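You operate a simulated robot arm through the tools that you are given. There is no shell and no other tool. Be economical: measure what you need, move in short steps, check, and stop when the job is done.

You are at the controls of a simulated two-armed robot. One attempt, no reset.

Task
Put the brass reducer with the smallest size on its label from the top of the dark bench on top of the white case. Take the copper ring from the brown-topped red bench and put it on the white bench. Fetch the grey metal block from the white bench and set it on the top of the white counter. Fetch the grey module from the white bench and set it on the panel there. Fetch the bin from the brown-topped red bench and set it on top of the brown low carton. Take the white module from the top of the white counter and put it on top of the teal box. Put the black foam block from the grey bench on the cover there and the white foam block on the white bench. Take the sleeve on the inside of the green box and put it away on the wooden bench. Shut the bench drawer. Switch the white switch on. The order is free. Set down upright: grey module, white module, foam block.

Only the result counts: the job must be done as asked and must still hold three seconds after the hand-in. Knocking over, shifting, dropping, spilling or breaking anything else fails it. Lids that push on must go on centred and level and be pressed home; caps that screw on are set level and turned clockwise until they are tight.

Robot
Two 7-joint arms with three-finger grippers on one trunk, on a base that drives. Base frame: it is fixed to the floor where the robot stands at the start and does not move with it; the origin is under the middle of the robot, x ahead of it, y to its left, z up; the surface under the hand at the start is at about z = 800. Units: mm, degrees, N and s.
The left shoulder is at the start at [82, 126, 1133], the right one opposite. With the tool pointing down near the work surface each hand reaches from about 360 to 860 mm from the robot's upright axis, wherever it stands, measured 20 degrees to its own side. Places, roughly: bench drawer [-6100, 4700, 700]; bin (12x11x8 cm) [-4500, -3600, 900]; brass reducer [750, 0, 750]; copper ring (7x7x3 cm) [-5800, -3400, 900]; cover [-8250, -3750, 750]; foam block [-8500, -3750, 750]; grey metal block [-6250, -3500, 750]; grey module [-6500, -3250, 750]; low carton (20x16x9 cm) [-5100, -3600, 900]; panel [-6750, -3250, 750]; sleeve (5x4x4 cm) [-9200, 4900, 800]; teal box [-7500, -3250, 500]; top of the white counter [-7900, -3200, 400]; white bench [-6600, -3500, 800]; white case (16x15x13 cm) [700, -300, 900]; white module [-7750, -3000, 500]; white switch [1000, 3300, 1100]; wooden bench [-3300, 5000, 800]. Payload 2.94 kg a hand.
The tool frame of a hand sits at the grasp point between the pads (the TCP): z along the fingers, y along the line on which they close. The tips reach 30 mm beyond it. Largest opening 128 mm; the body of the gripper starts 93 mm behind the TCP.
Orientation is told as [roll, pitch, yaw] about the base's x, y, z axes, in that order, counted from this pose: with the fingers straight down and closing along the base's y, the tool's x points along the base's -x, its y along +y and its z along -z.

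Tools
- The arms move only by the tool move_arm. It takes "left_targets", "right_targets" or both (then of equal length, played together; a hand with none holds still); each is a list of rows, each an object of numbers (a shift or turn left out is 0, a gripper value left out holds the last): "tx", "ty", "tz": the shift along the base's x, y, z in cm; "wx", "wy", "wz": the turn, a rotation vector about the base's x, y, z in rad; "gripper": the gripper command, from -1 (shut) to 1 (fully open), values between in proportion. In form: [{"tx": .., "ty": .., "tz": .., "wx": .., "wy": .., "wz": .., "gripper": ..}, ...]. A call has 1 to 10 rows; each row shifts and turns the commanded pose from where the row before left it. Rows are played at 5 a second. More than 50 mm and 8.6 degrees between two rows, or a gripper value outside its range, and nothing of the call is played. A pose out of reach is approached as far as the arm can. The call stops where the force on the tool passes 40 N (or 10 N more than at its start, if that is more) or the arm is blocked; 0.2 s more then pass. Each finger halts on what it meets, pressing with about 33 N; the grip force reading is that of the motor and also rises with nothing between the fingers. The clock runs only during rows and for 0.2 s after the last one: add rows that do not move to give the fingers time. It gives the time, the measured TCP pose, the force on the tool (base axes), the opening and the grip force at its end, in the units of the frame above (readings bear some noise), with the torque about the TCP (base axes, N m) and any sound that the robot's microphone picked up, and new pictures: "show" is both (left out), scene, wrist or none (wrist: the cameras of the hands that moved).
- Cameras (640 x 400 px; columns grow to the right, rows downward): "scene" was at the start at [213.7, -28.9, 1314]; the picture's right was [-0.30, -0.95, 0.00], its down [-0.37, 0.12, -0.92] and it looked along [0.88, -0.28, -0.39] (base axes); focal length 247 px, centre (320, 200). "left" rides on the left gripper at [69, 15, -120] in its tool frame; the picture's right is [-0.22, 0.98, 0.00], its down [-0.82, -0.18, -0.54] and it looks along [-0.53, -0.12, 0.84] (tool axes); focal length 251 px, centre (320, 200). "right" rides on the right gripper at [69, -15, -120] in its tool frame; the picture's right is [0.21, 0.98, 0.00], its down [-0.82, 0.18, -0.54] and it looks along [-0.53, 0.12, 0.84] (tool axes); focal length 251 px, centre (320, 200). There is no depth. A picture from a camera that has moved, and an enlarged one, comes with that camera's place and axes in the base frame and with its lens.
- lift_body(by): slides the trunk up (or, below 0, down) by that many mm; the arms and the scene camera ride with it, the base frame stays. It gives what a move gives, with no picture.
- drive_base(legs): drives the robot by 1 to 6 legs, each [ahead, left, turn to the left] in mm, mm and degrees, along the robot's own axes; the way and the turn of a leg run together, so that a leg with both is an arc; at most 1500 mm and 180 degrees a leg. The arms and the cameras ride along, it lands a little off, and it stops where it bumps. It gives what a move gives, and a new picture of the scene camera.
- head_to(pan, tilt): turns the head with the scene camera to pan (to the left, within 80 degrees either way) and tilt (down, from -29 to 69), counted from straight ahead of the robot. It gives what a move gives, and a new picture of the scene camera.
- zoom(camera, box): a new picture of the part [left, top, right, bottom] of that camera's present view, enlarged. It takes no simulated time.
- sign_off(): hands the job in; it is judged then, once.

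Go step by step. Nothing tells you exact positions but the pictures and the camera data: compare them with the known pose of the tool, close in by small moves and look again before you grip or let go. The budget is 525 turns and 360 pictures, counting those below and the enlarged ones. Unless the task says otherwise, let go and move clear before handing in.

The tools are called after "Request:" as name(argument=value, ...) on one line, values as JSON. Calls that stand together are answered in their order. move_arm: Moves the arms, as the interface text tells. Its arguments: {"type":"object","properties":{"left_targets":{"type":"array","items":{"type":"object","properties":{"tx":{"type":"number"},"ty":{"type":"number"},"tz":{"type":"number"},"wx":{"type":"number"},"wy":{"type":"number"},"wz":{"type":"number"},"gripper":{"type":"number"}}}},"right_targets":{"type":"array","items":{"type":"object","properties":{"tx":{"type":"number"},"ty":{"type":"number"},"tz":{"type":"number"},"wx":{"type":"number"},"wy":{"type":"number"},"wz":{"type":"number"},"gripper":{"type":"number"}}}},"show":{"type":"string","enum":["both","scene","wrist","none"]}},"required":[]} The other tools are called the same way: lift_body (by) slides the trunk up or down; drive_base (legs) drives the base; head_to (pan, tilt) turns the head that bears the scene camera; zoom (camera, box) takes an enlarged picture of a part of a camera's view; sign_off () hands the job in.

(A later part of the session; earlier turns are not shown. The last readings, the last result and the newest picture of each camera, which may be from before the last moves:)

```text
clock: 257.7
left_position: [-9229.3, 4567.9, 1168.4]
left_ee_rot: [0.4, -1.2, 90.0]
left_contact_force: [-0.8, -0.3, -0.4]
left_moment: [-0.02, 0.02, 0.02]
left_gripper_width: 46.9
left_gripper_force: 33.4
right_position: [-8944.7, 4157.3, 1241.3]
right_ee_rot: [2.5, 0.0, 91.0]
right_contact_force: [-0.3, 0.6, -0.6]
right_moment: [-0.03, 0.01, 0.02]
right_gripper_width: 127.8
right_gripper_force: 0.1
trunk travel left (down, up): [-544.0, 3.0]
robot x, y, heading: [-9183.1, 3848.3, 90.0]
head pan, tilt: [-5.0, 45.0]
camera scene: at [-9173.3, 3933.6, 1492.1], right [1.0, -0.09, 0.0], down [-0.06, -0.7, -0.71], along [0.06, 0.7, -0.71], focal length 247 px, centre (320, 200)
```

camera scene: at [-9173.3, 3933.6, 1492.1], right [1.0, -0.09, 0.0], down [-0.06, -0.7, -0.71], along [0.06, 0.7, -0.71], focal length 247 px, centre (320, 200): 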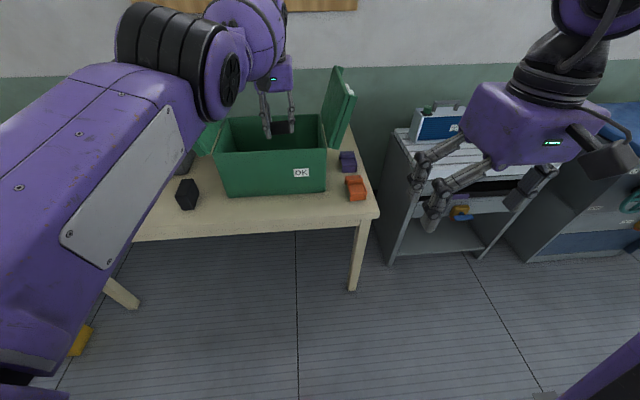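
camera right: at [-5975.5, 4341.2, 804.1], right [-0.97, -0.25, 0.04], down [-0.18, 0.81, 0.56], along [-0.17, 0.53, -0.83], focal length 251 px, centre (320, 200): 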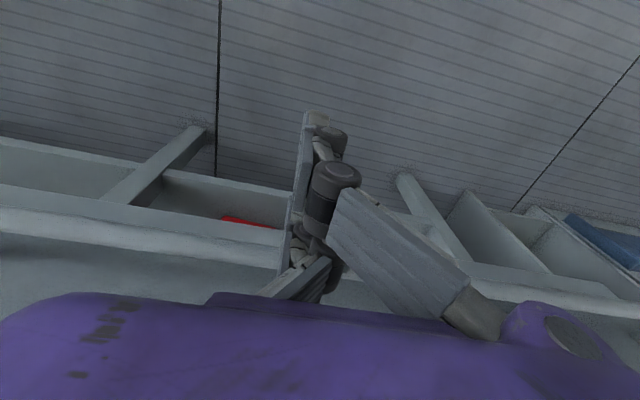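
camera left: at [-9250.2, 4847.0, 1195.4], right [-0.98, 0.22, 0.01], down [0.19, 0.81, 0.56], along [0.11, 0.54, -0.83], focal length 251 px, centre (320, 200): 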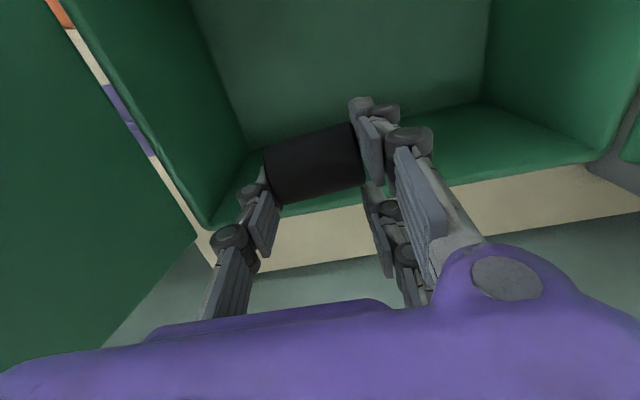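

Box is undisturbed and the sleeve is held. I free the left arm from its stretched pose by moving inward, then retract.

Request:
move_arm(left_targets=[{"tx": 3}, {"tx": 3}, {"tx": 2, "ty": -2}, {"ty": -3}, {"ty": -4}, {"ty": -4}, {"ty": -4}, {"tx": -3, "ty": -2}, {"tx": -4}, {}], show="none")

Request:
move_arm(left_targets=[{"tx": -4}, {"tx": -3}, {"ty": -2}, {}], show="scene")

```text
clock: 259.9
left_position: [-9222.9, 4363.4, 1167.9]
left_ee_rot: [0.6, -1.2, 89.9]
left_contact_force: [-0.7, 0.3, -0.3]
left_moment: [0.01, 0.03, -0.01]
left_gripper_width: 46.7
left_gripper_force: 32.7
left hand out of reach, approached as far as the arm can: row 1, 2
right_position: [-8943.9, 4155.5, 1241.6]
right_ee_rot: [2.7, -0.1, 91.1]
right_contact_force: [0.5, 0.3, 0.0]
right_moment: [0.03, 0.03, 0.0]
right_gripper_width: 128.3
right_gripper_force: 0.0
trunk travel left (down, up): [-544.0, 3.0]
robot x, y, heading: [-9183.1, 3846.9, 90.0]
head pan, tilt: [-5.0, 45.0]
```

```text
clock: 260.9
left_position: [-9294.7, 4345.4, 1167.8]
left_ee_rot: [0.3, -1.2, 89.9]
left_contact_force: [0.4, 0.8, -0.1]
left_moment: [-0.03, 0.04, 0.01]
left_gripper_width: 46.3
left_gripper_force: 32.8
right_position: [-8944.1, 4156.4, 1241.4]
right_ee_rot: [2.6, -0.1, 91.0]
right_contact_force: [0.0, 1.2, -0.8]
right_moment: [-0.01, 0.0, 0.0]
right_gripper_width: 127.8
right_gripper_force: 0.1
trunk travel left (down, up): [-544.0, 3.0]
robot x, y, heading: [-9180.9, 3851.6, 89.8]
head pan, tilt: [-5.0, 45.0]
camera scene: at [-9173.7, 3932.5, 1492.2], right [1.0, -0.09, 0.0], down [-0.06, -0.7, -0.71], along [0.06, 0.7, -0.71], focal length 247 px, centre (320, 200)
```

scene: 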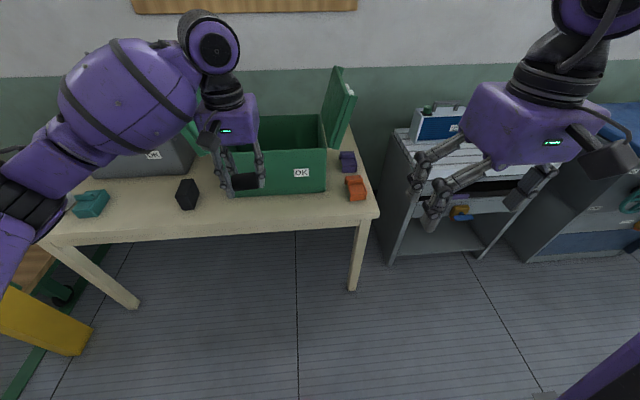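

The grip width is slowly creeping (47.6→46.3). I check how the sleeve sits.

Request:
zoom(camera="left", box=[180, 70, 460, 270])

```text
2.00 times, centred on (320, 170) of left
camera zoom: at [-9309.5, 4272.6, 1285.0], right [-0.98, 0.22, 0.01], down [0.19, 0.81, 0.56], along [0.11, 0.55, -0.83], focal length 503 px, centre (320, 260)
```

zoom: 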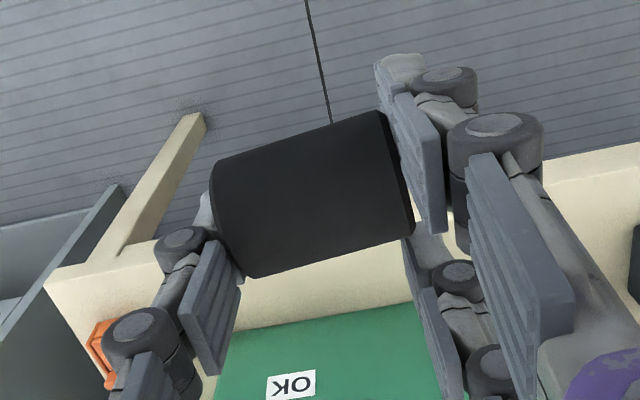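

I wait a second to see whether the creep continues at rest.

Request:
move_arm(left_targets=[{}, {}, {}, {}, {}, {}, {}, {}, {}, {}], show="none")

```text
clock: 263.1
left_position: [-9294.0, 4345.9, 1167.9]
left_ee_rot: [0.4, -1.4, 89.9]
left_contact_force: [0.0, -0.5, 0.3]
left_moment: [0.01, 0.02, -0.03]
left_gripper_width: 46.2
left_gripper_force: 33.4
right_position: [-8943.8, 4155.8, 1241.3]
right_ee_rot: [2.5, -0.1, 91.0]
right_contact_force: [-0.3, -1.2, 0.5]
right_moment: [0.01, 0.02, 0.03]
right_gripper_width: 128.0
right_gripper_force: 0.1
trunk travel left (down, up): [-544.0, 3.0]
robot x, y, heading: [-9182.2, 3848.1, 90.2]
head pan, tilt: [-5.0, 45.0]
```

Steady at rest. I drive right (+x) back towards the wooden bench, checking the grip.

Request:
drive_base(legs=[[0, -1450, 0]])

```text
clock: 276.1
left_position: [-7841.0, 4351.4, 1168.2]
left_ee_rot: [0.3, -1.4, 90.8]
left_contact_force: [0.1, -0.2, -0.5]
left_moment: [-0.01, -0.01, 0.01]
left_gripper_width: 46.0
left_gripper_force: 32.9
right_position: [-7489.7, 4168.7, 1242.2]
right_ee_rot: [2.5, -0.1, 91.9]
right_contact_force: [-0.3, 0.3, -0.3]
right_moment: [-0.01, -0.01, -0.01]
right_gripper_width: 128.2
right_gripper_force: 0.2
trunk travel left (down, up): [-544.0, 3.0]
robot x, y, heading: [-7721.2, 3859.8, 90.8]
head pan, tilt: [-5.0, 45.0]
camera scene: at [-7714.2, 3941.8, 1492.2], right [1.0, -0.07, 0.0], down [-0.05, -0.71, -0.71], along [0.05, 0.71, -0.71], focal length 247 px, centre (320, 200)
```

scene: 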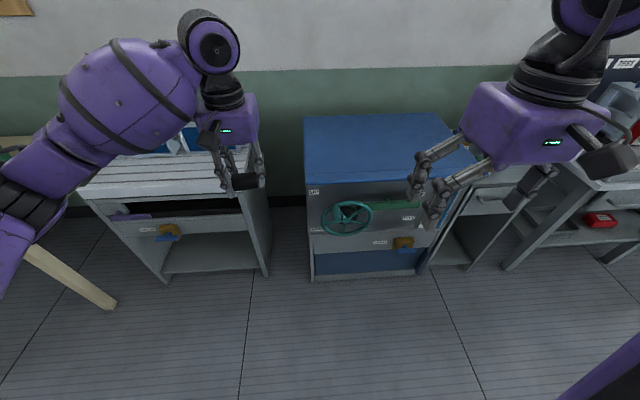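

Grip steady. On we go, straightening the heading.

Request:
drive_base(legs=[[0, -1450, -0.8], [0, -1450, 0]])

```text
clock: 301.2
left_position: [-4959.6, 4367.1, 1167.4]
left_ee_rot: [0.5, -1.3, 90.0]
left_contact_force: [0.1, 0.1, 0.1]
left_moment: [-0.03, -0.01, 0.02]
left_gripper_width: 46.2
left_gripper_force: 33.2
right_position: [-4609.6, 4179.1, 1241.4]
right_ee_rot: [2.6, -0.1, 91.2]
right_contact_force: [0.2, 0.1, 0.2]
right_moment: [0.01, -0.01, -0.03]
right_gripper_width: 128.0
right_gripper_force: 0.1
trunk travel left (down, up): [-544.0, 3.0]
robot x, y, heading: [-4846.1, 3869.3, 90.0]
head pan, tilt: [-5.0, 45.0]
camera scene: at [-4838.0, 3955.0, 1492.2], right [1.0, -0.09, 0.0], down [-0.06, -0.7, -0.71], along [0.06, 0.7, -0.71], focal length 247 px, centre (320, 200)
```

scene: 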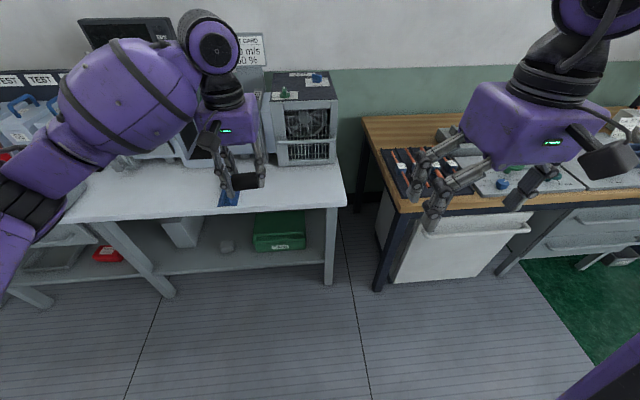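

The wooden bench's left end has a free wood area behind the black tray, near (−4370, 5030). I drive alongside and look closer.

Request:
drive_base(legs=[[0, -580, 0], [150, 0, 0]])

Request:
head_to(pan=8, tilt=40)

```text
clock: 307.8
left_position: [-4375.4, 4514.4, 1169.2]
left_ee_rot: [0.5, -1.4, 90.1]
left_contact_force: [-0.5, 0.5, 0.2]
left_moment: [0.01, 0.01, -0.02]
left_gripper_width: 46.1
left_gripper_force: 33.0
right_position: [-4025.8, 4326.4, 1244.2]
right_ee_rot: [2.5, -0.2, 91.2]
right_contact_force: [-0.3, -0.4, 0.1]
right_moment: [0.06, -0.01, 0.01]
right_gripper_width: 128.2
right_gripper_force: 0.0
trunk travel left (down, up): [-544.0, 3.0]
robot x, y, heading: [-4260.9, 4018.5, 90.1]
head pan, tilt: [-5.0, 45.0]
camera scene: at [-4253.5, 4101.4, 1492.5], right [1.0, -0.08, 0.0], down [-0.06, -0.7, -0.71], along [0.06, 0.71, -0.71], focal length 247 px, centre (320, 200)
```

scene: 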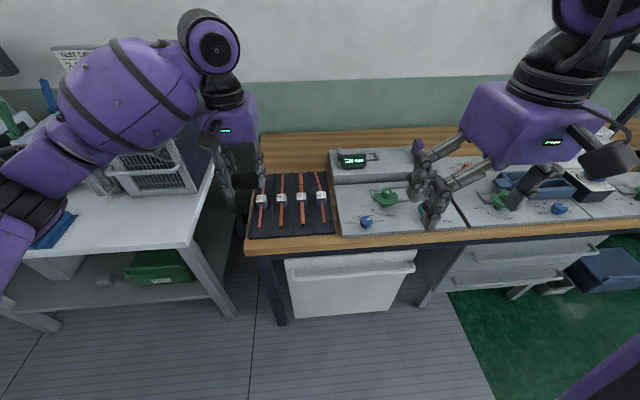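

```text
clock: 308.5
left_position: [-4375.6, 4516.2, 1166.3]
left_ee_rot: [0.5, -1.3, 90.1]
left_contact_force: [1.1, 0.2, 0.2]
left_moment: [0.01, -0.02, -0.01]
left_gripper_width: 46.5
left_gripper_force: 33.5
right_position: [-4025.4, 4329.1, 1241.0]
right_ee_rot: [2.5, 0.0, 91.2]
right_contact_force: [-0.7, 0.5, 0.0]
right_moment: [-0.04, 0.0, -0.01]
right_gripper_width: 128.2
right_gripper_force: 0.0
trunk travel left (down, up): [-544.0, 3.0]
robot x, y, heading: [-4258.7, 4016.2, 90.2]
head pan, tilt: [8.0, 40.0]
camera scene: at [-4272.4, 4108.1, 1499.4], right [0.99, 0.14, 0.0], down [0.09, -0.64, -0.77], along [-0.11, 0.76, -0.64], focal length 247 px, centre (320, 200)
```

scene: 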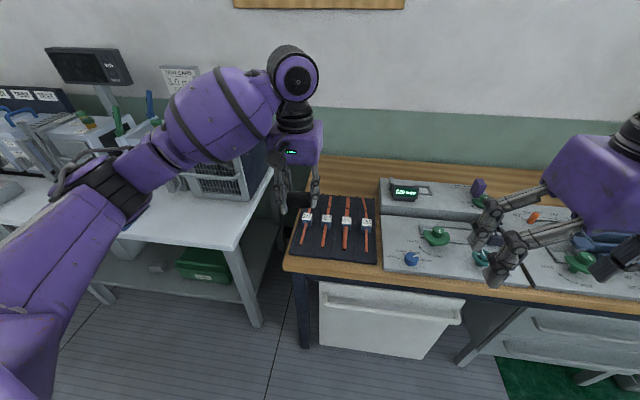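

I drive to put the left arm straight in front of the free area.

Request:
drive_base(legs=[[0, -110, 0], [220, 0, 0]])

Request:
move_arm(left_targets=[{"ty": 4}, {"ty": 4}, {"ty": 4}, {"ty": 4}, {"ty": 4}, {"ty": 4}, {}])

```text
clock: 311.4
left_position: [-4265.7, 4735.7, 1169.3]
left_ee_rot: [0.6, -1.5, 89.9]
left_contact_force: [0.6, -1.1, 0.4]
left_moment: [0.0, -0.02, -0.02]
left_gripper_width: 46.6
left_gripper_force: 32.3
right_position: [-3916.5, 4547.7, 1242.5]
right_ee_rot: [2.5, -0.2, 91.2]
right_contact_force: [-0.1, -0.5, -0.5]
right_moment: [0.04, 0.01, -0.03]
right_gripper_width: 128.0
right_gripper_force: 0.1
trunk travel left (down, up): [-544.0, 3.0]
robot x, y, heading: [-4155.2, 4240.1, 90.2]
head pan, tilt: [8.0, 40.0]
camera scene: at [-4163.2, 4326.2, 1499.7], right [0.99, 0.14, 0.0], down [0.09, -0.64, -0.77], along [-0.11, 0.76, -0.64], focal length 247 px, centre (320, 200)
```

scene: 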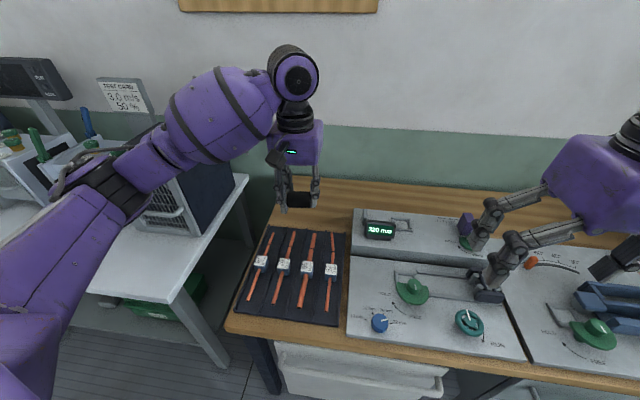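

```text
clock: 313.1
left_position: [-4272.1, 4967.6, 1168.9]
left_ee_rot: [0.5, -1.3, 90.0]
left_contact_force: [-0.4, 0.2, 0.1]
left_moment: [-0.02, -0.05, 0.01]
left_gripper_width: 45.9
left_gripper_force: 33.4
left hand out of reach, approached as far as the arm can: row 6
right_position: [-3918.2, 4547.0, 1242.3]
right_ee_rot: [2.5, -0.1, 91.3]
right_contact_force: [-0.2, 0.8, 1.1]
right_moment: [0.01, -0.05, 0.02]
right_gripper_width: 128.1
right_gripper_force: 0.2
trunk travel left (down, up): [-544.0, 3.0]
robot x, y, heading: [-4152.3, 4240.2, 90.1]
head pan, tilt: [8.0, 40.0]
camera scene: at [-4165.3, 4327.3, 1499.5], right [0.99, 0.14, 0.0], down [0.09, -0.64, -0.77], along [-0.11, 0.76, -0.64], focal length 247 px, centre (320, 200)
camera left: at [-4287.5, 4895.4, 1285.2], right [-0.98, 0.21, 0.01], down [0.18, 0.81, 0.56], along [0.11, 0.55, -0.83], focal length 251 px, centre (320, 200)
```

scene: 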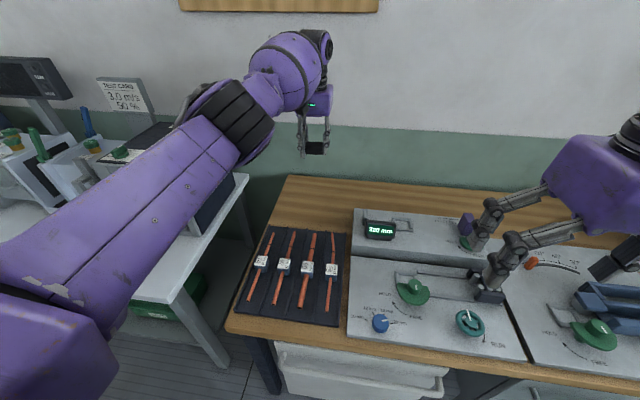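
left: 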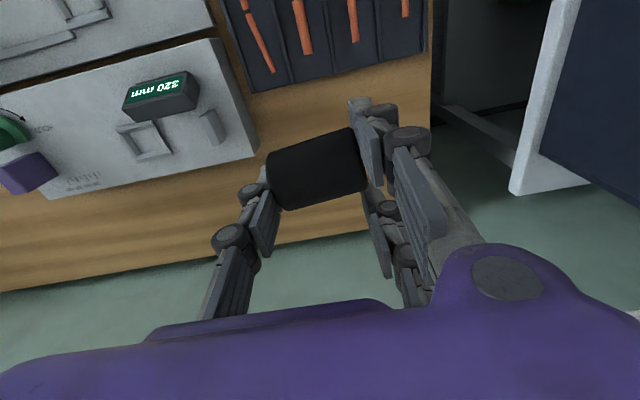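

The free wood lies at x −4440…−4150, y 4990…5300. I lower the trunk for more reach and go to about (−4285, 5060).

Request:
lift_body(by=-190)

Request:
move_arm(left_targets=[{"ty": 3, "tx": -0.5}, {"ty": 3, "tx": -0.5}, {"ty": 3, "tz": -2}, {"tz": -3}, {}])

```text
clock: 315.1
left_position: [-4270.5, 4965.8, 978.0]
left_ee_rot: [0.4, -1.3, 90.2]
left_contact_force: [0.7, -0.8, -0.3]
left_moment: [0.01, -0.02, -0.01]
left_gripper_width: 46.3
left_gripper_force: 33.3
right_position: [-3916.4, 4548.7, 1051.0]
right_ee_rot: [2.5, -0.1, 91.1]
right_contact_force: [0.0, 0.3, -0.1]
right_moment: [0.02, 0.02, -0.01]
right_gripper_width: 128.0
right_gripper_force: 0.0
trunk travel left (down, up): [-354.0, 193.0]
robot x, y, heading: [-4149.8, 4237.1, 90.0]
head pan, tilt: [8.0, 40.0]
```

```text
clock: 316.3
left_position: [-4279.0, 5057.4, 927.8]
left_ee_rot: [0.6, -1.4, 89.8]
left_contact_force: [0.2, -0.1, 0.8]
left_moment: [0.01, 0.01, 0.02]
left_gripper_width: 46.1
left_gripper_force: 33.0
right_position: [-3915.9, 4548.1, 1053.0]
right_ee_rot: [2.5, -0.1, 91.2]
right_contact_force: [-0.3, -0.1, 0.0]
right_moment: [0.01, 0.01, 0.01]
right_gripper_width: 128.1
right_gripper_force: 0.1
trunk travel left (down, up): [-354.0, 193.0]
robot x, y, heading: [-4153.2, 4243.5, 90.0]
head pan, tilt: [8.0, 40.0]
camera scene: at [-4163.0, 4444.8, 1291.0], right [0.99, 0.14, 0.0], down [0.09, -0.64, -0.77], along [-0.11, 0.76, -0.64], focal length 247 px, centre (320, 200)
camera left: at [-4295.5, 4985.1, 1045.1], right [-0.98, 0.22, 0.01], down [0.19, 0.81, 0.56], along [0.11, 0.55, -0.83], focal length 251 px, centre (320, 200)
```

scene: 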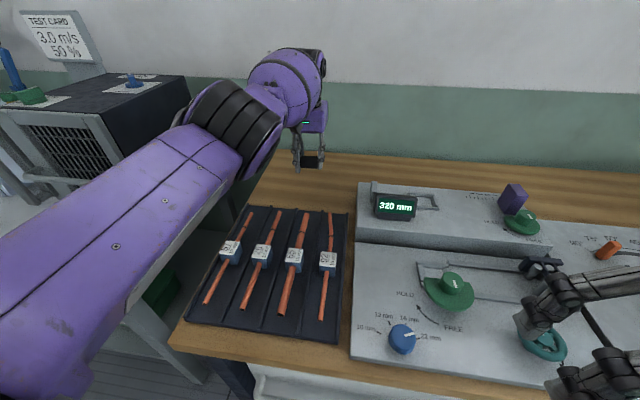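
left: 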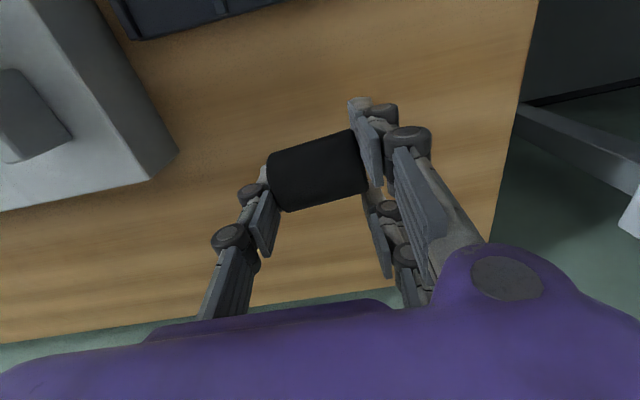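

Clear wood beneath. I lower to contact.

Request:
move_arm(left_targets=[{"tz": -3}, {"tz": -3}, {"tz": -2}, {"tz": -0.5}, {"tz": -0.3}, {"tz": -0.3}, {"tz": -0.3}, {}], show="none")

```text
clock: 318.1
left_position: [-4281.1, 5054.4, 834.0]
left_ee_rot: [0.5, -1.3, 90.0]
left_contact_force: [-0.5, 0.0, 0.3]
left_moment: [0.0, -0.01, 0.01]
left_gripper_width: 46.2
left_gripper_force: 33.0
left hand out of reach, approached as far as the arm can: row 4
right_position: [-3917.6, 4548.2, 1051.5]
right_ee_rot: [2.5, -0.1, 91.1]
right_contact_force: [-0.3, 0.5, 0.1]
right_moment: [0.01, 0.01, -0.03]
right_gripper_width: 128.0
right_gripper_force: 0.0
trunk travel left (down, up): [-354.0, 193.0]
robot x, y, heading: [-4152.7, 4240.5, 90.1]
head pan, tilt: [8.0, 40.0]
```

Request:
move_arm(left_targets=[{"tz": -0.3}, {"tz": -0.3}, {"tz": -0.3}, {"tz": -0.3}, {"tz": -0.3}, {}], show="wrist")

```text
clock: 319.3
left_position: [-4281.6, 5054.2, 830.4]
left_ee_rot: [0.5, -2.0, 89.9]
left_contact_force: [1.1, -8.8, 16.1]
left_moment: [-0.87, 0.4, 0.27]
left_gripper_width: 46.2
left_gripper_force: 33.1
right_position: [-3915.6, 4546.9, 1053.7]
right_ee_rot: [2.4, -0.1, 91.2]
right_contact_force: [1.1, 0.6, -0.3]
right_moment: [0.02, 0.02, -0.03]
right_gripper_width: 127.7
right_gripper_force: 0.0
trunk travel left (down, up): [-354.0, 193.0]
robot x, y, heading: [-4151.2, 4237.5, 89.8]
head pan, tilt: [8.0, 40.0]
stopped in row 5 (left hand): the force on the tool passed its limit at 42 N (the readings are from after the stop); the commanded pose is now the measured one
camera left: at [-4296.6, 4979.5, 947.3], right [-0.98, 0.21, 0.02], down [0.19, 0.8, 0.57], along [0.11, 0.56, -0.82], focal length 251 px, centre (320, 200)
```

left: 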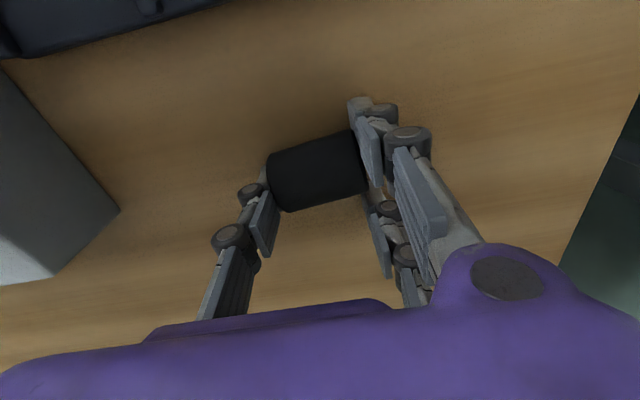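

Touching the wood. I relax, open gently and check that it stays.

Request:
move_arm(left_targets=[{"tz": 0.15}, {"tz": 0.1}, {}, {"gripper": -0.15}, {"gripper": 0.1}, {}, {"tz": 1}, {"tz": 2}, {"tz": 3}, {}])

```text
clock: 321.5
left_position: [-4281.6, 5055.2, 889.6]
left_ee_rot: [0.6, -1.8, 89.9]
left_contact_force: [-0.5, 0.5, -0.2]
left_moment: [-0.02, 0.0, 0.01]
left_gripper_width: 70.7
left_gripper_force: 0.0
right_position: [-3916.6, 4548.1, 1051.2]
right_ee_rot: [2.6, -0.1, 91.2]
right_contact_force: [0.0, 0.0, -0.3]
right_moment: [-0.01, -0.02, 0.0]
right_gripper_width: 128.2
right_gripper_force: 0.1
trunk travel left (down, up): [-354.0, 193.0]
robot x, y, heading: [-4150.6, 4238.9, 90.1]
head pan, tilt: [8.0, 40.0]
camera scene: at [-4163.6, 4445.7, 1290.8], right [0.99, 0.14, 0.0], down [0.09, -0.64, -0.77], along [-0.11, 0.76, -0.64], focal length 247 px, centre (320, 200)
camera left: at [-4296.7, 4981.7, 1006.5], right [-0.98, 0.21, 0.02], down [0.19, 0.8, 0.57], along [0.11, 0.56, -0.82], focal length 251 px, centre (320, 200)
```

scene: 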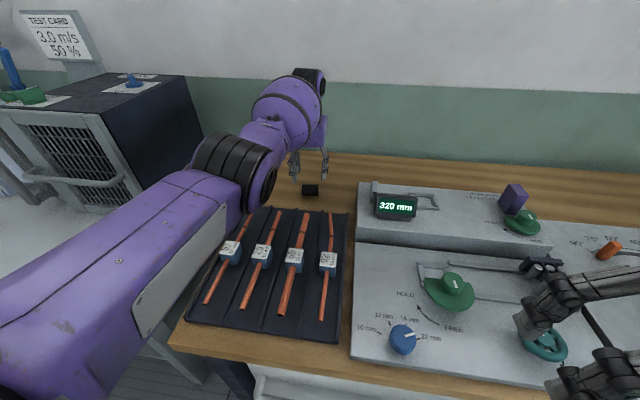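
left: 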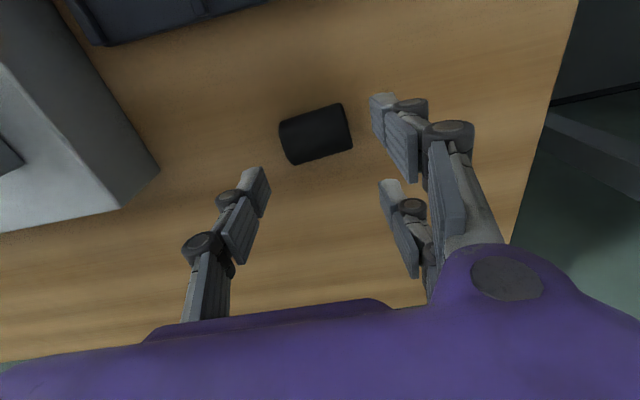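

The sleeve rests on the wood. I rise, drive back from the bench, and check.

Request:
move_arm(left_targets=[{"tz": 4}, {"tz": 4}, {"tz": 4}, {"tz": 4}, {}], show="none")

Request:
zoom(camera="scene", box=[240, 150, 400, 250])

Request:
drive_base(legs=[[-400, 0, 0]])

```text
clock: 322.7
left_position: [-4283.5, 5049.0, 1048.6]
left_ee_rot: [0.5, -1.8, 90.0]
left_contact_force: [0.1, 0.6, -0.5]
left_moment: [0.01, -0.02, 0.01]
left_gripper_width: 70.4
left_gripper_force: 0.1
left hand out of reach, approached as far as the arm can: row 4
right_position: [-3917.0, 4549.5, 1051.8]
right_ee_rot: [2.5, 0.0, 91.1]
right_contact_force: [-0.1, 0.3, 0.3]
right_moment: [-0.01, -0.02, 0.01]
right_gripper_width: 128.0
right_gripper_force: 0.1
trunk travel left (down, up): [-354.0, 193.0]
robot x, y, heading: [-4151.9, 4237.8, 90.0]
head pan, tilt: [8.0, 40.0]
```

```text
4.00 times, centred on (320, 200) of scene
camera zoom: at [-4163.6, 4446.3, 1290.7], right [0.99, 0.14, 0.0], down [0.09, -0.64, -0.77], along [-0.11, 0.76, -0.64], focal length 987 px, centre (320, 200)
```

zoom: 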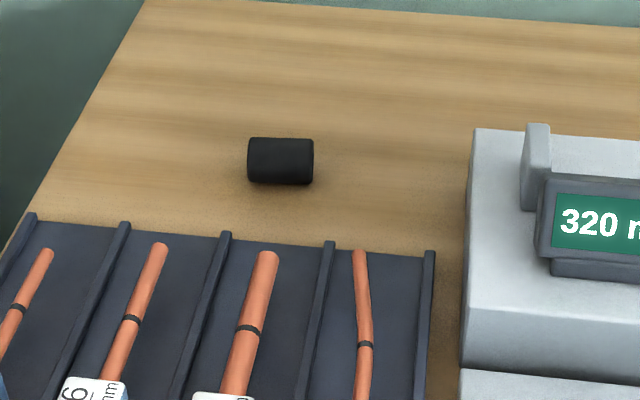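

```text
clock: 325.2
left_position: [-4283.3, 4651.6, 1048.7]
left_ee_rot: [0.5, -2.0, 90.0]
left_contact_force: [0.3, 0.6, -1.1]
left_moment: [0.03, -0.01, 0.0]
left_gripper_width: 70.4
left_gripper_force: 0.0
right_position: [-3916.6, 4152.1, 1053.1]
right_ee_rot: [2.6, 0.0, 91.2]
right_contact_force: [-0.3, 0.1, 0.3]
right_moment: [0.03, 0.01, -0.02]
right_gripper_width: 128.0
right_gripper_force: 0.2
trunk travel left (down, up): [-354.0, 193.0]
robot x, y, heading: [-4148.2, 3842.0, 90.0]
head pan, tilt: [8.0, 40.0]
camera scene: at [-4163.0, 4048.3, 1290.9], right [0.99, 0.14, 0.0], down [0.09, -0.64, -0.77], along [-0.11, 0.76, -0.64], focal length 247 px, centre (320, 200)
```

scene: 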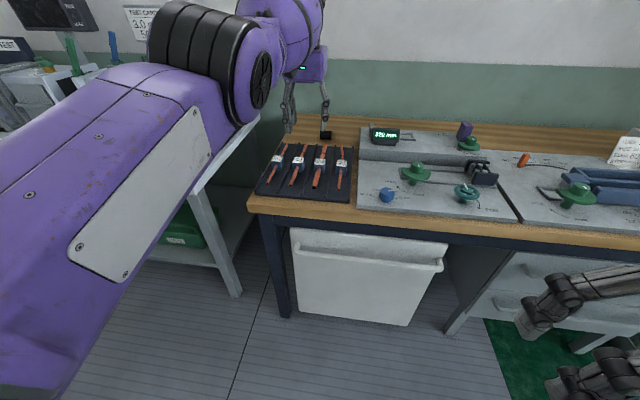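

The sleeve stays in place. I retract the left arm to a compact pose.

Request:
move_arm(left_targets=[{"tx": 3}, {"tx": 3}, {"tx": 2, "ty": -2}, {"ty": -4}, {"ty": -4}, {"ty": -4}, {"ty": -4}, {"ty": -4}, {"ty": -4}, {"ty": -4}], show="none")

Request:
move_arm(left_targets=[{"ty": -4}, {"tx": -4}, {"tx": -3}, {"tz": 3}, {"gripper": 1}], right_targets=[{"ty": 4, "tz": 2}, {"ty": 4, "tz": 2}, {"ty": 4, "tz": 2}, {"tx": -4}, {}], show="none")

Request:
head_to(pan=75, tilt=10)

```text
clock: 327.4
left_position: [-4171.6, 4623.7, 1078.4]
left_ee_rot: [0.6, -1.7, 89.9]
left_contact_force: [0.4, 0.1, -0.8]
left_moment: [0.01, -0.02, -0.04]
left_gripper_width: 70.3
left_gripper_force: 0.1
left hand out of reach, approached as far as the arm can: row 1, 2, 3, 4, 5, 6, 7, 8, 9, 10
right_position: [-3916.4, 4151.5, 1051.9]
right_ee_rot: [2.5, -0.1, 91.2]
right_contact_force: [0.7, -0.5, -1.7]
right_moment: [0.04, 0.02, -0.04]
right_gripper_width: 128.2
right_gripper_force: 0.0
trunk travel left (down, up): [-354.0, 193.0]
robot x, y, heading: [-4151.0, 3840.0, 90.5]
head pan, tilt: [8.0, 40.0]
```

```text
clock: 328.6
left_position: [-4235.2, 4630.1, 1113.6]
left_ee_rot: [0.6, -1.9, 90.0]
left_contact_force: [0.1, 0.5, 0.4]
left_moment: [0.01, 0.06, 0.01]
left_gripper_width: 124.0
left_gripper_force: 0.1
left hand out of reach, approached as far as the arm can: row 1, 2, 3, 4
right_position: [-3955.7, 4272.5, 1110.9]
right_ee_rot: [2.6, -0.2, 91.2]
right_contact_force: [0.0, -0.1, 0.6]
right_moment: [-0.02, 0.0, 0.0]
right_gripper_width: 128.0
right_gripper_force: 0.1
trunk travel left (down, up): [-354.0, 193.0]
robot x, y, heading: [-4147.6, 3839.1, 90.0]
head pan, tilt: [8.0, 40.0]
```

```text
clock: 329.9
left_position: [-4236.3, 4630.0, 1113.8]
left_ee_rot: [0.5, -2.0, 90.0]
left_contact_force: [0.1, -0.3, 1.0]
left_moment: [-0.02, 0.0, 0.01]
left_gripper_width: 128.0
left_gripper_force: 0.1
right_position: [-3956.0, 4271.7, 1110.9]
right_ee_rot: [2.5, -0.2, 91.2]
right_contact_force: [-1.2, -0.4, -0.5]
right_moment: [0.0, 0.01, 0.04]
right_gripper_width: 127.8
right_gripper_force: 0.0
trunk travel left (down, up): [-354.0, 193.0]
robot x, y, heading: [-4151.0, 3842.6, 90.2]
head pan, tilt: [75.0, 10.0]
camera scene: at [-4240.8, 3988.2, 1338.6], right [0.26, 0.97, 0.0], down [0.17, -0.04, -0.98], along [-0.95, 0.25, -0.17], focal length 247 px, centre (320, 200)
```

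scene: 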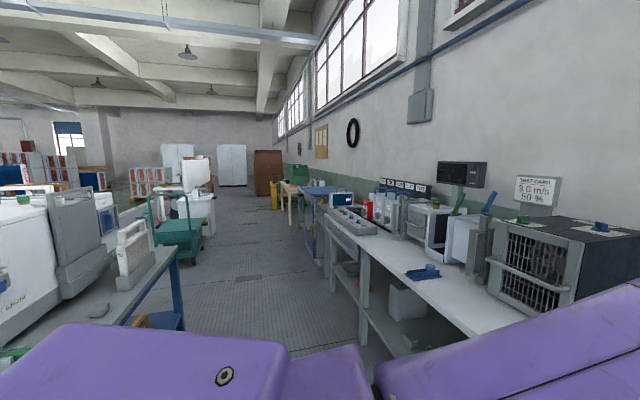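

The arm is still straight. I try lowering and sideways moves to break the singular pose.

Request:
move_arm(left_targets=[{"tx": -4}, {"tx": -4}, {"tz": -4}, {"tz": -4}, {"ty": -3}, {"ty": -3}, {"ty": -3}, {}], show="none")

```text
clock: 331.7
left_position: [-4317.6, 4541.5, 1034.6]
left_ee_rot: [0.5, -1.8, 89.9]
left_contact_force: [0.6, 0.1, 0.4]
left_moment: [0.02, 0.02, -0.02]
left_gripper_width: 128.0
left_gripper_force: 0.0
right_position: [-3956.1, 4271.2, 1110.9]
right_ee_rot: [2.5, 0.0, 91.1]
right_contact_force: [0.5, 0.0, -0.2]
right_moment: [-0.03, 0.03, -0.01]
right_gripper_width: 128.4
right_gripper_force: 0.2
trunk travel left (down, up): [-354.0, 193.0]
robot x, y, heading: [-4154.1, 3840.2, 89.9]
head pan, tilt: [75.0, 10.0]
```

Free. I finish retracting.

Request:
move_arm(left_targets=[{"ty": -4, "tz": 1}, {"ty": -4, "tz": 1}, {"ty": -4, "tz": 1}, {"ty": -4, "tz": 1}, {"ty": -4, "tz": 1}, {"ty": -4, "tx": 1, "tz": 1}, {"tx": 1}, {}], show="none")

Request:
drive_base(legs=[[0, 0, 90]])

Request:
head_to(pan=40, tilt=10)

```text
clock: 333.5
left_position: [-4297.1, 4300.1, 1094.7]
left_ee_rot: [0.6, -1.9, 90.0]
left_contact_force: [0.8, -0.9, -0.4]
left_moment: [-0.03, 0.0, -0.02]
left_gripper_width: 128.0
left_gripper_force: 0.0
right_position: [-3956.3, 4271.6, 1111.7]
right_ee_rot: [2.5, -0.1, 91.3]
right_contact_force: [-0.2, -0.3, -0.4]
right_moment: [0.02, 0.0, 0.04]
right_gripper_width: 128.0
right_gripper_force: 0.0
trunk travel left (down, up): [-354.0, 193.0]
robot x, y, heading: [-4151.6, 3844.9, 90.1]
head pan, tilt: [75.0, 10.0]
```

```text
clock: 337.8
left_position: [-4611.7, 3697.1, 1094.0]
left_ee_rot: [0.5, -1.9, -180.0]
left_contact_force: [-0.4, 0.3, 0.1]
left_moment: [0.01, 0.0, -0.02]
left_gripper_width: 127.9
left_gripper_force: 0.0
right_position: [-4581.2, 4037.9, 1112.0]
right_ee_rot: [2.5, -0.1, -178.7]
right_contact_force: [0.3, 0.3, 0.1]
right_moment: [-0.01, -0.02, 0.0]
right_gripper_width: 128.3
right_gripper_force: 0.1
trunk travel left (down, up): [-354.0, 193.0]
robot x, y, heading: [-4152.6, 3842.9, -179.7]
head pan, tilt: [75.0, 10.0]
camera scene: at [-4297.6, 3750.9, 1338.6], right [-0.97, 0.26, 0.0], down [0.04, 0.17, -0.98], along [-0.25, -0.95, -0.17], focal length 247 px, centre (320, 200)
```

scene: 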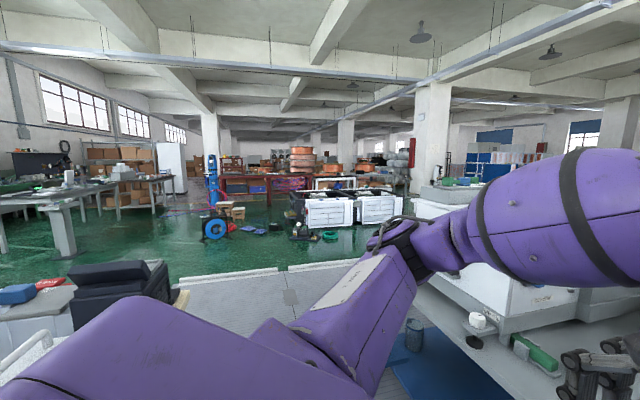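

```text
clock: 338.8
left_position: [-4610.2, 3697.8, 1093.5]
left_ee_rot: [0.5, -1.9, -180.2]
left_contact_force: [-0.1, -0.1, -0.3]
left_moment: [-0.02, -0.02, -0.03]
left_gripper_width: 127.8
left_gripper_force: 0.1
right_position: [-4581.4, 4037.5, 1111.2]
right_ee_rot: [2.5, -0.1, -178.7]
right_contact_force: [-0.2, -0.5, -0.7]
right_moment: [-0.01, -0.01, 0.02]
right_gripper_width: 128.2
right_gripper_force: 0.0
trunk travel left (down, up): [-354.0, 193.0]
robot x, y, heading: [-4151.5, 3842.7, -179.9]
head pan, tilt: [40.0, 10.0]
camera scene: at [-4344.8, 3780.8, 1338.6], right [-0.65, 0.76, 0.0], down [0.13, 0.11, -0.98], along [-0.75, -0.64, -0.17], focal length 247 px, centre (320, 200)
```

scene: 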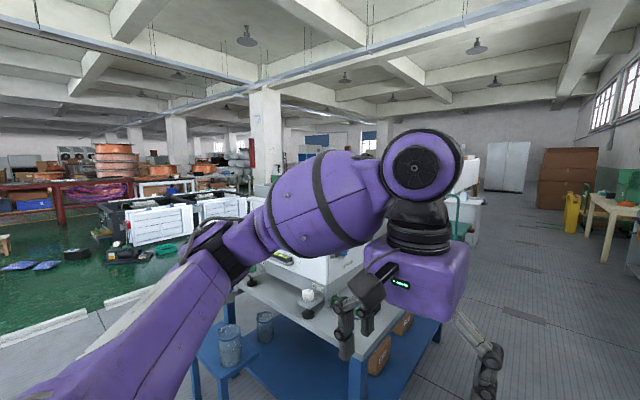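

I look for the gap through the middle tables, looking more downward.

Request:
head_to(pan=78, tilt=35)

```text
clock: 339.8
left_position: [-4610.3, 3697.9, 1093.2]
left_ee_rot: [0.5, -2.0, -180.0]
left_contact_force: [0.9, -0.6, 0.6]
left_moment: [0.02, 0.03, -0.01]
left_gripper_width: 128.0
left_gripper_force: 0.0
right_position: [-4580.7, 4037.0, 1111.3]
right_ee_rot: [2.5, -0.1, -178.7]
right_contact_force: [0.2, 0.4, -0.4]
right_moment: [-0.03, 0.0, -0.01]
right_gripper_width: 128.0
right_gripper_force: 0.1
trunk travel left (down, up): [-354.0, 193.0]
robot x, y, heading: [-4148.7, 3841.6, -179.5]
head pan, tilt: [78.0, 35.0]
camera scene: at [-4292.0, 3754.6, 1298.5], right [-0.98, 0.21, 0.0], down [0.12, 0.56, -0.82], along [-0.17, -0.8, -0.57], focal length 247 px, centre (320, 200)
```

scene: 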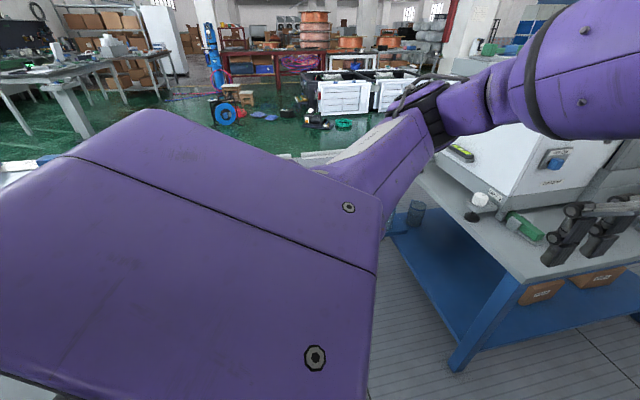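

The blue table's near end is at x ≈ −5050. I turn to face −y to see the gap.

Request:
drive_base(legs=[[0, 0, 90]])

Request:
head_to(pan=0, tilt=25)

```text
clock: 344.0
left_position: [-4008.1, 3383.9, 1093.4]
left_ee_rot: [0.5, -1.9, -90.1]
left_contact_force: [-0.6, 0.5, 1.3]
left_moment: [-0.02, 0.01, 0.01]
left_gripper_width: 128.0
left_gripper_force: 0.1
right_position: [-4349.7, 3412.7, 1111.7]
right_ee_rot: [2.6, -0.1, -88.8]
right_contact_force: [-0.2, -0.1, -0.2]
right_moment: [-0.04, 0.0, -0.01]
right_gripper_width: 127.9
right_gripper_force: 0.1
trunk travel left (down, up): [-354.0, 193.0]
robot x, y, heading: [-4149.4, 3844.1, -90.2]
head pan, tilt: [78.0, 35.0]
camera scene: at [-4064.4, 3699.8, 1298.5], right [-0.21, -0.98, 0.0], down [-0.56, 0.12, -0.82], along [0.8, -0.17, -0.57], focal length 247 px, centre (320, 200)
```

scene: 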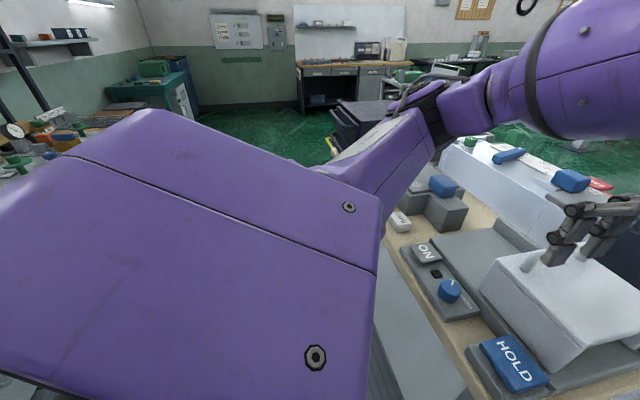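

```text
clock: 345.6
left_position: [-4008.3, 3383.9, 1093.1]
left_ee_rot: [0.6, -1.9, -90.1]
left_contact_force: [-0.2, -0.6, -0.1]
left_moment: [0.03, 0.03, 0.01]
left_gripper_width: 127.9
left_gripper_force: 0.0
right_position: [-4349.2, 3413.6, 1111.7]
right_ee_rot: [2.5, -0.1, -88.9]
right_contact_force: [0.6, 0.8, -0.1]
right_moment: [-0.01, 0.01, 0.0]
right_gripper_width: 128.0
right_gripper_force: 0.0
trunk travel left (down, up): [-354.0, 193.0]
robot x, y, heading: [-4152.2, 3841.3, -89.9]
head pan, tilt: [0.0, 25.0]
camera scene: at [-4150.4, 3625.9, 1314.2], right [-1.0, 0.0, 0.0], down [0.0, 0.42, -0.91], along [0.0, -0.91, -0.42], focal length 247 px, centre (320, 200)
```

scene: 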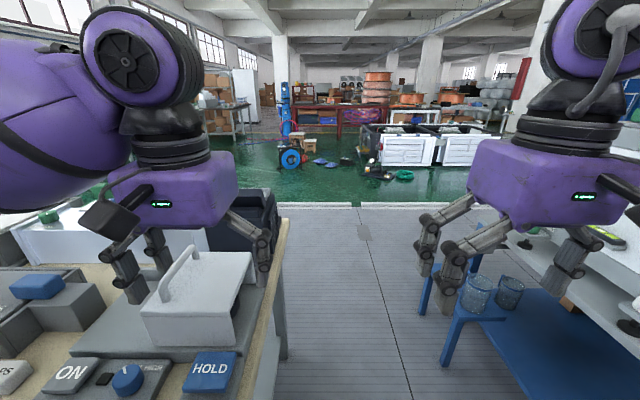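

There is a gap between the wooden table (edge x≈−4045) and a blue-framed stand. I zoom in to judge the right-hand limit.

Request:
zoom(camera="scene", box=[240, 190, 640, 400])

Request:
head_to(pan=-25, tilt=40)

```text
1.60 times, centred on (440, 295) of scene
camera zoom: at [-4150.4, 3625.9, 1314.2], right [-1.0, 0.0, 0.0], down [0.0, 0.42, -0.91], along [0.0, -0.91, -0.42], focal length 395 px, centre (128, 48)
```

zoom: 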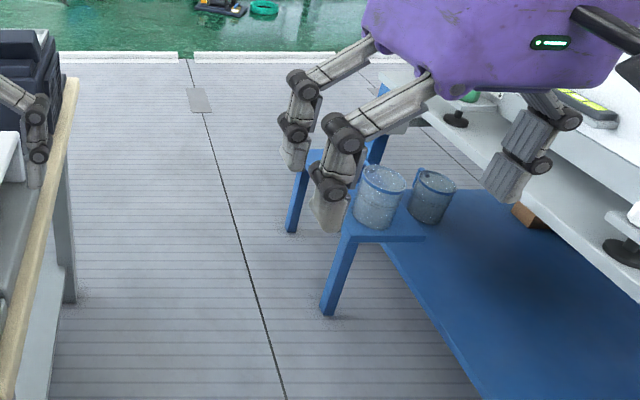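

```text
clock: 346.4
left_position: [-4007.4, 3383.3, 1093.5]
left_ee_rot: [0.4, -1.9, -90.1]
left_contact_force: [-0.5, 0.4, 0.0]
left_moment: [0.0, -0.03, 0.01]
left_gripper_width: 127.9
left_gripper_force: 0.1
right_position: [-4350.3, 3412.8, 1110.7]
right_ee_rot: [2.5, -0.1, -88.8]
right_contact_force: [-0.1, -0.6, -0.7]
right_moment: [0.0, 0.01, 0.01]
right_gripper_width: 128.1
right_gripper_force: 0.0
trunk travel left (down, up): [-354.0, 193.0]
robot x, y, heading: [-4150.4, 3839.6, -89.8]
head pan, tilt: [-25.0, 40.0]
camera scene: at [-4186.4, 3640.9, 1290.9], right [-0.91, 0.42, 0.0], down [0.27, 0.58, -0.77], along [-0.32, -0.7, -0.64], focal length 247 px, centre (320, 200)
```

scene: 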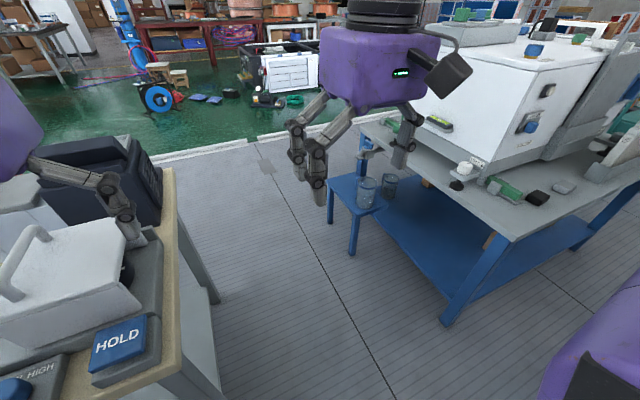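

The gap is about 725 mm with jars on a stool at its right. I look down at my own base to judge its width.

Request:
head_to(pan=-80, tilt=69)

```text
clock: 347.7
left_position: [-4007.6, 3384.3, 1093.4]
left_ee_rot: [0.6, -2.0, -90.1]
left_contact_force: [0.0, -0.3, -0.7]
left_moment: [0.02, 0.04, 0.04]
left_gripper_width: 128.0
left_gripper_force: 0.0
right_position: [-4349.1, 3413.2, 1111.1]
right_ee_rot: [2.5, -0.2, -88.8]
right_contact_force: [-1.0, 0.2, 1.3]
right_moment: [-0.05, 0.0, 0.02]
right_gripper_width: 127.9
right_gripper_force: 0.0
trunk travel left (down, up): [-354.0, 193.0]
robot x, y, heading: [-4155.2, 3841.5, -89.9]
head pan, tilt: [-80.0, 68.8]
camera scene: at [-4207.2, 3666.9, 1275.7], right [-0.67, 0.74, 0.0], down [0.57, 0.52, -0.63], along [-0.47, -0.42, -0.77], focal length 247 px, centre (320, 200)
```

scene: 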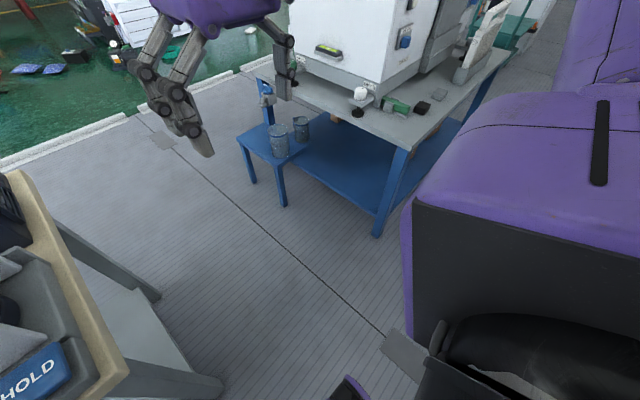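

Request:
head_to(pan=-60, tilt=69)

```text
clock: 348.5
left_position: [-4006.8, 3383.6, 1092.0]
left_ee_rot: [0.5, -2.0, -90.0]
left_contact_force: [-0.4, 0.2, 1.3]
left_moment: [0.03, 0.0, 0.01]
left_gripper_width: 128.1
left_gripper_force: 0.0
right_position: [-4347.8, 3412.2, 1110.3]
right_ee_rot: [2.5, 0.1, -88.7]
right_contact_force: [-0.1, 0.1, -0.5]
right_moment: [0.0, 0.02, -0.01]
right_gripper_width: 127.8
right_gripper_force: 0.1
trunk travel left (down, up): [-354.0, 193.0]
robot x, y, heading: [-4153.2, 3841.7, -90.1]
head pan, tilt: [-60.0, 68.8]
camera scene: at [-4207.5, 3666.9, 1276.0], right [-0.67, 0.74, 0.0], down [0.57, 0.52, -0.64], along [-0.47, -0.43, -0.77], focal length 247 px, centre (320, 200)
```

scene: 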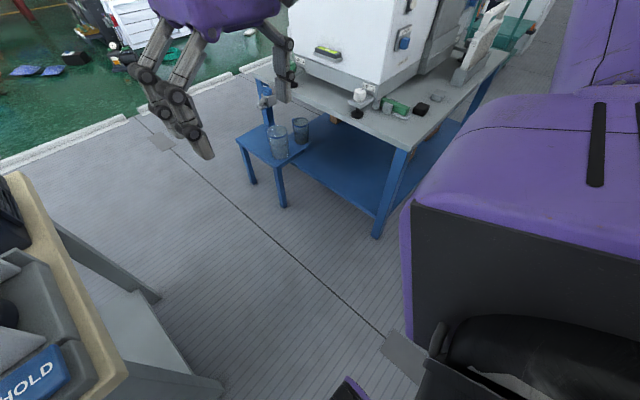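

Request:
head_to(pan=0, tilt=69)

```text
clock: 349.8
left_position: [-4008.1, 3383.7, 1093.7]
left_ee_rot: [0.5, -1.9, -90.0]
left_contact_force: [-0.1, -0.4, 0.0]
left_moment: [0.05, 0.03, -0.03]
left_gripper_width: 128.0
left_gripper_force: 0.1
right_position: [-4347.3, 3414.1, 1111.7]
right_ee_rot: [2.6, -0.1, -88.8]
right_contact_force: [-0.1, -0.5, 0.4]
right_moment: [-0.01, 0.02, 0.0]
right_gripper_width: 128.0
right_gripper_force: 0.1
trunk travel left (down, up): [-354.0, 193.0]
robot x, y, heading: [-4152.6, 3842.1, -90.0]
head pan, tilt: [0.0, 68.8]
camera scene: at [-4206.8, 3667.0, 1275.3], right [-0.67, 0.74, 0.0], down [0.58, 0.52, -0.63], along [-0.47, -0.42, -0.78], focal length 247 px, centre (320, 200)
```

scene: 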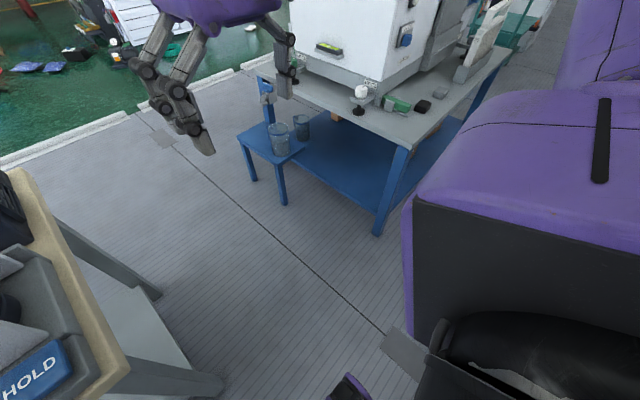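

The view did not turn; the head may be caught. I bring the tilt up and centre it.

Request:
head_to(pan=0, tilt=30)

```text
clock: 350.9
left_position: [-4006.7, 3383.3, 1093.2]
left_ee_rot: [0.5, -1.9, -90.1]
left_contact_force: [-0.1, -0.6, 0.0]
left_moment: [-0.02, 0.0, -0.01]
left_gripper_width: 128.2
left_gripper_force: 0.1
right_position: [-4348.2, 3413.8, 1111.1]
right_ee_rot: [2.5, 0.0, -88.9]
right_contact_force: [1.4, 0.5, -0.2]
right_moment: [-0.01, 0.02, 0.01]
right_gripper_width: 128.1
right_gripper_force: 0.0
trunk travel left (down, up): [-354.0, 193.0]
robot x, y, heading: [-4148.5, 3844.6, -90.0]
head pan, tilt: [0.0, 30.0]
camera scene: at [-4150.5, 3627.6, 1306.1], right [-1.0, 0.0, 0.0], down [0.0, 0.5, -0.87], along [0.0, -0.87, -0.5], focal length 247 px, centre (320, 200)
```

scene: 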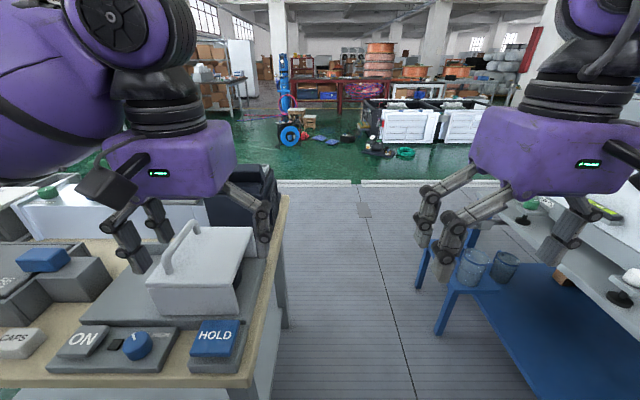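

Request:
head_to(pan=-20, tilt=62)

```text
clock: 351.8
left_position: [-4006.9, 3382.9, 1094.4]
left_ee_rot: [0.5, -1.9, -90.1]
left_contact_force: [-0.1, -1.2, 0.4]
left_moment: [-0.03, 0.02, -0.01]
left_gripper_width: 127.9
left_gripper_force: 0.0
right_position: [-4347.3, 3412.8, 1110.3]
right_ee_rot: [2.5, -0.1, -88.9]
right_contact_force: [0.2, 0.1, 0.2]
right_moment: [0.02, 0.01, -0.01]
right_gripper_width: 128.1
right_gripper_force: 0.1
trunk travel left (down, up): [-354.0, 193.0]
robot x, y, heading: [-4152.2, 3842.5, -90.0]
head pan, tilt: [-20.0, 62.0]
camera scene: at [-4172.5, 3657.5, 1261.9], right [-0.94, 0.34, 0.0], down [0.3, 0.83, -0.47], along [-0.16, -0.44, -0.88], focal length 247 px, centre (320, 200)
```

scene: 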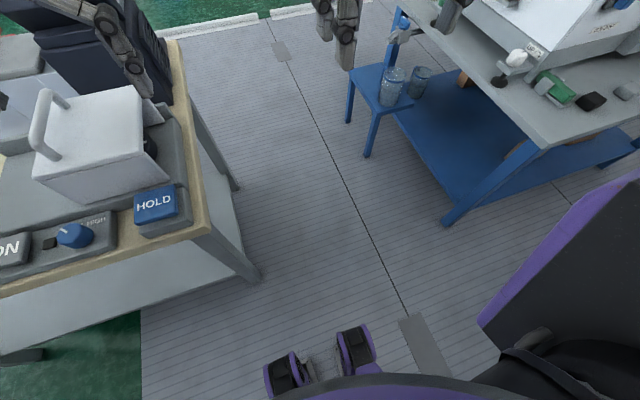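

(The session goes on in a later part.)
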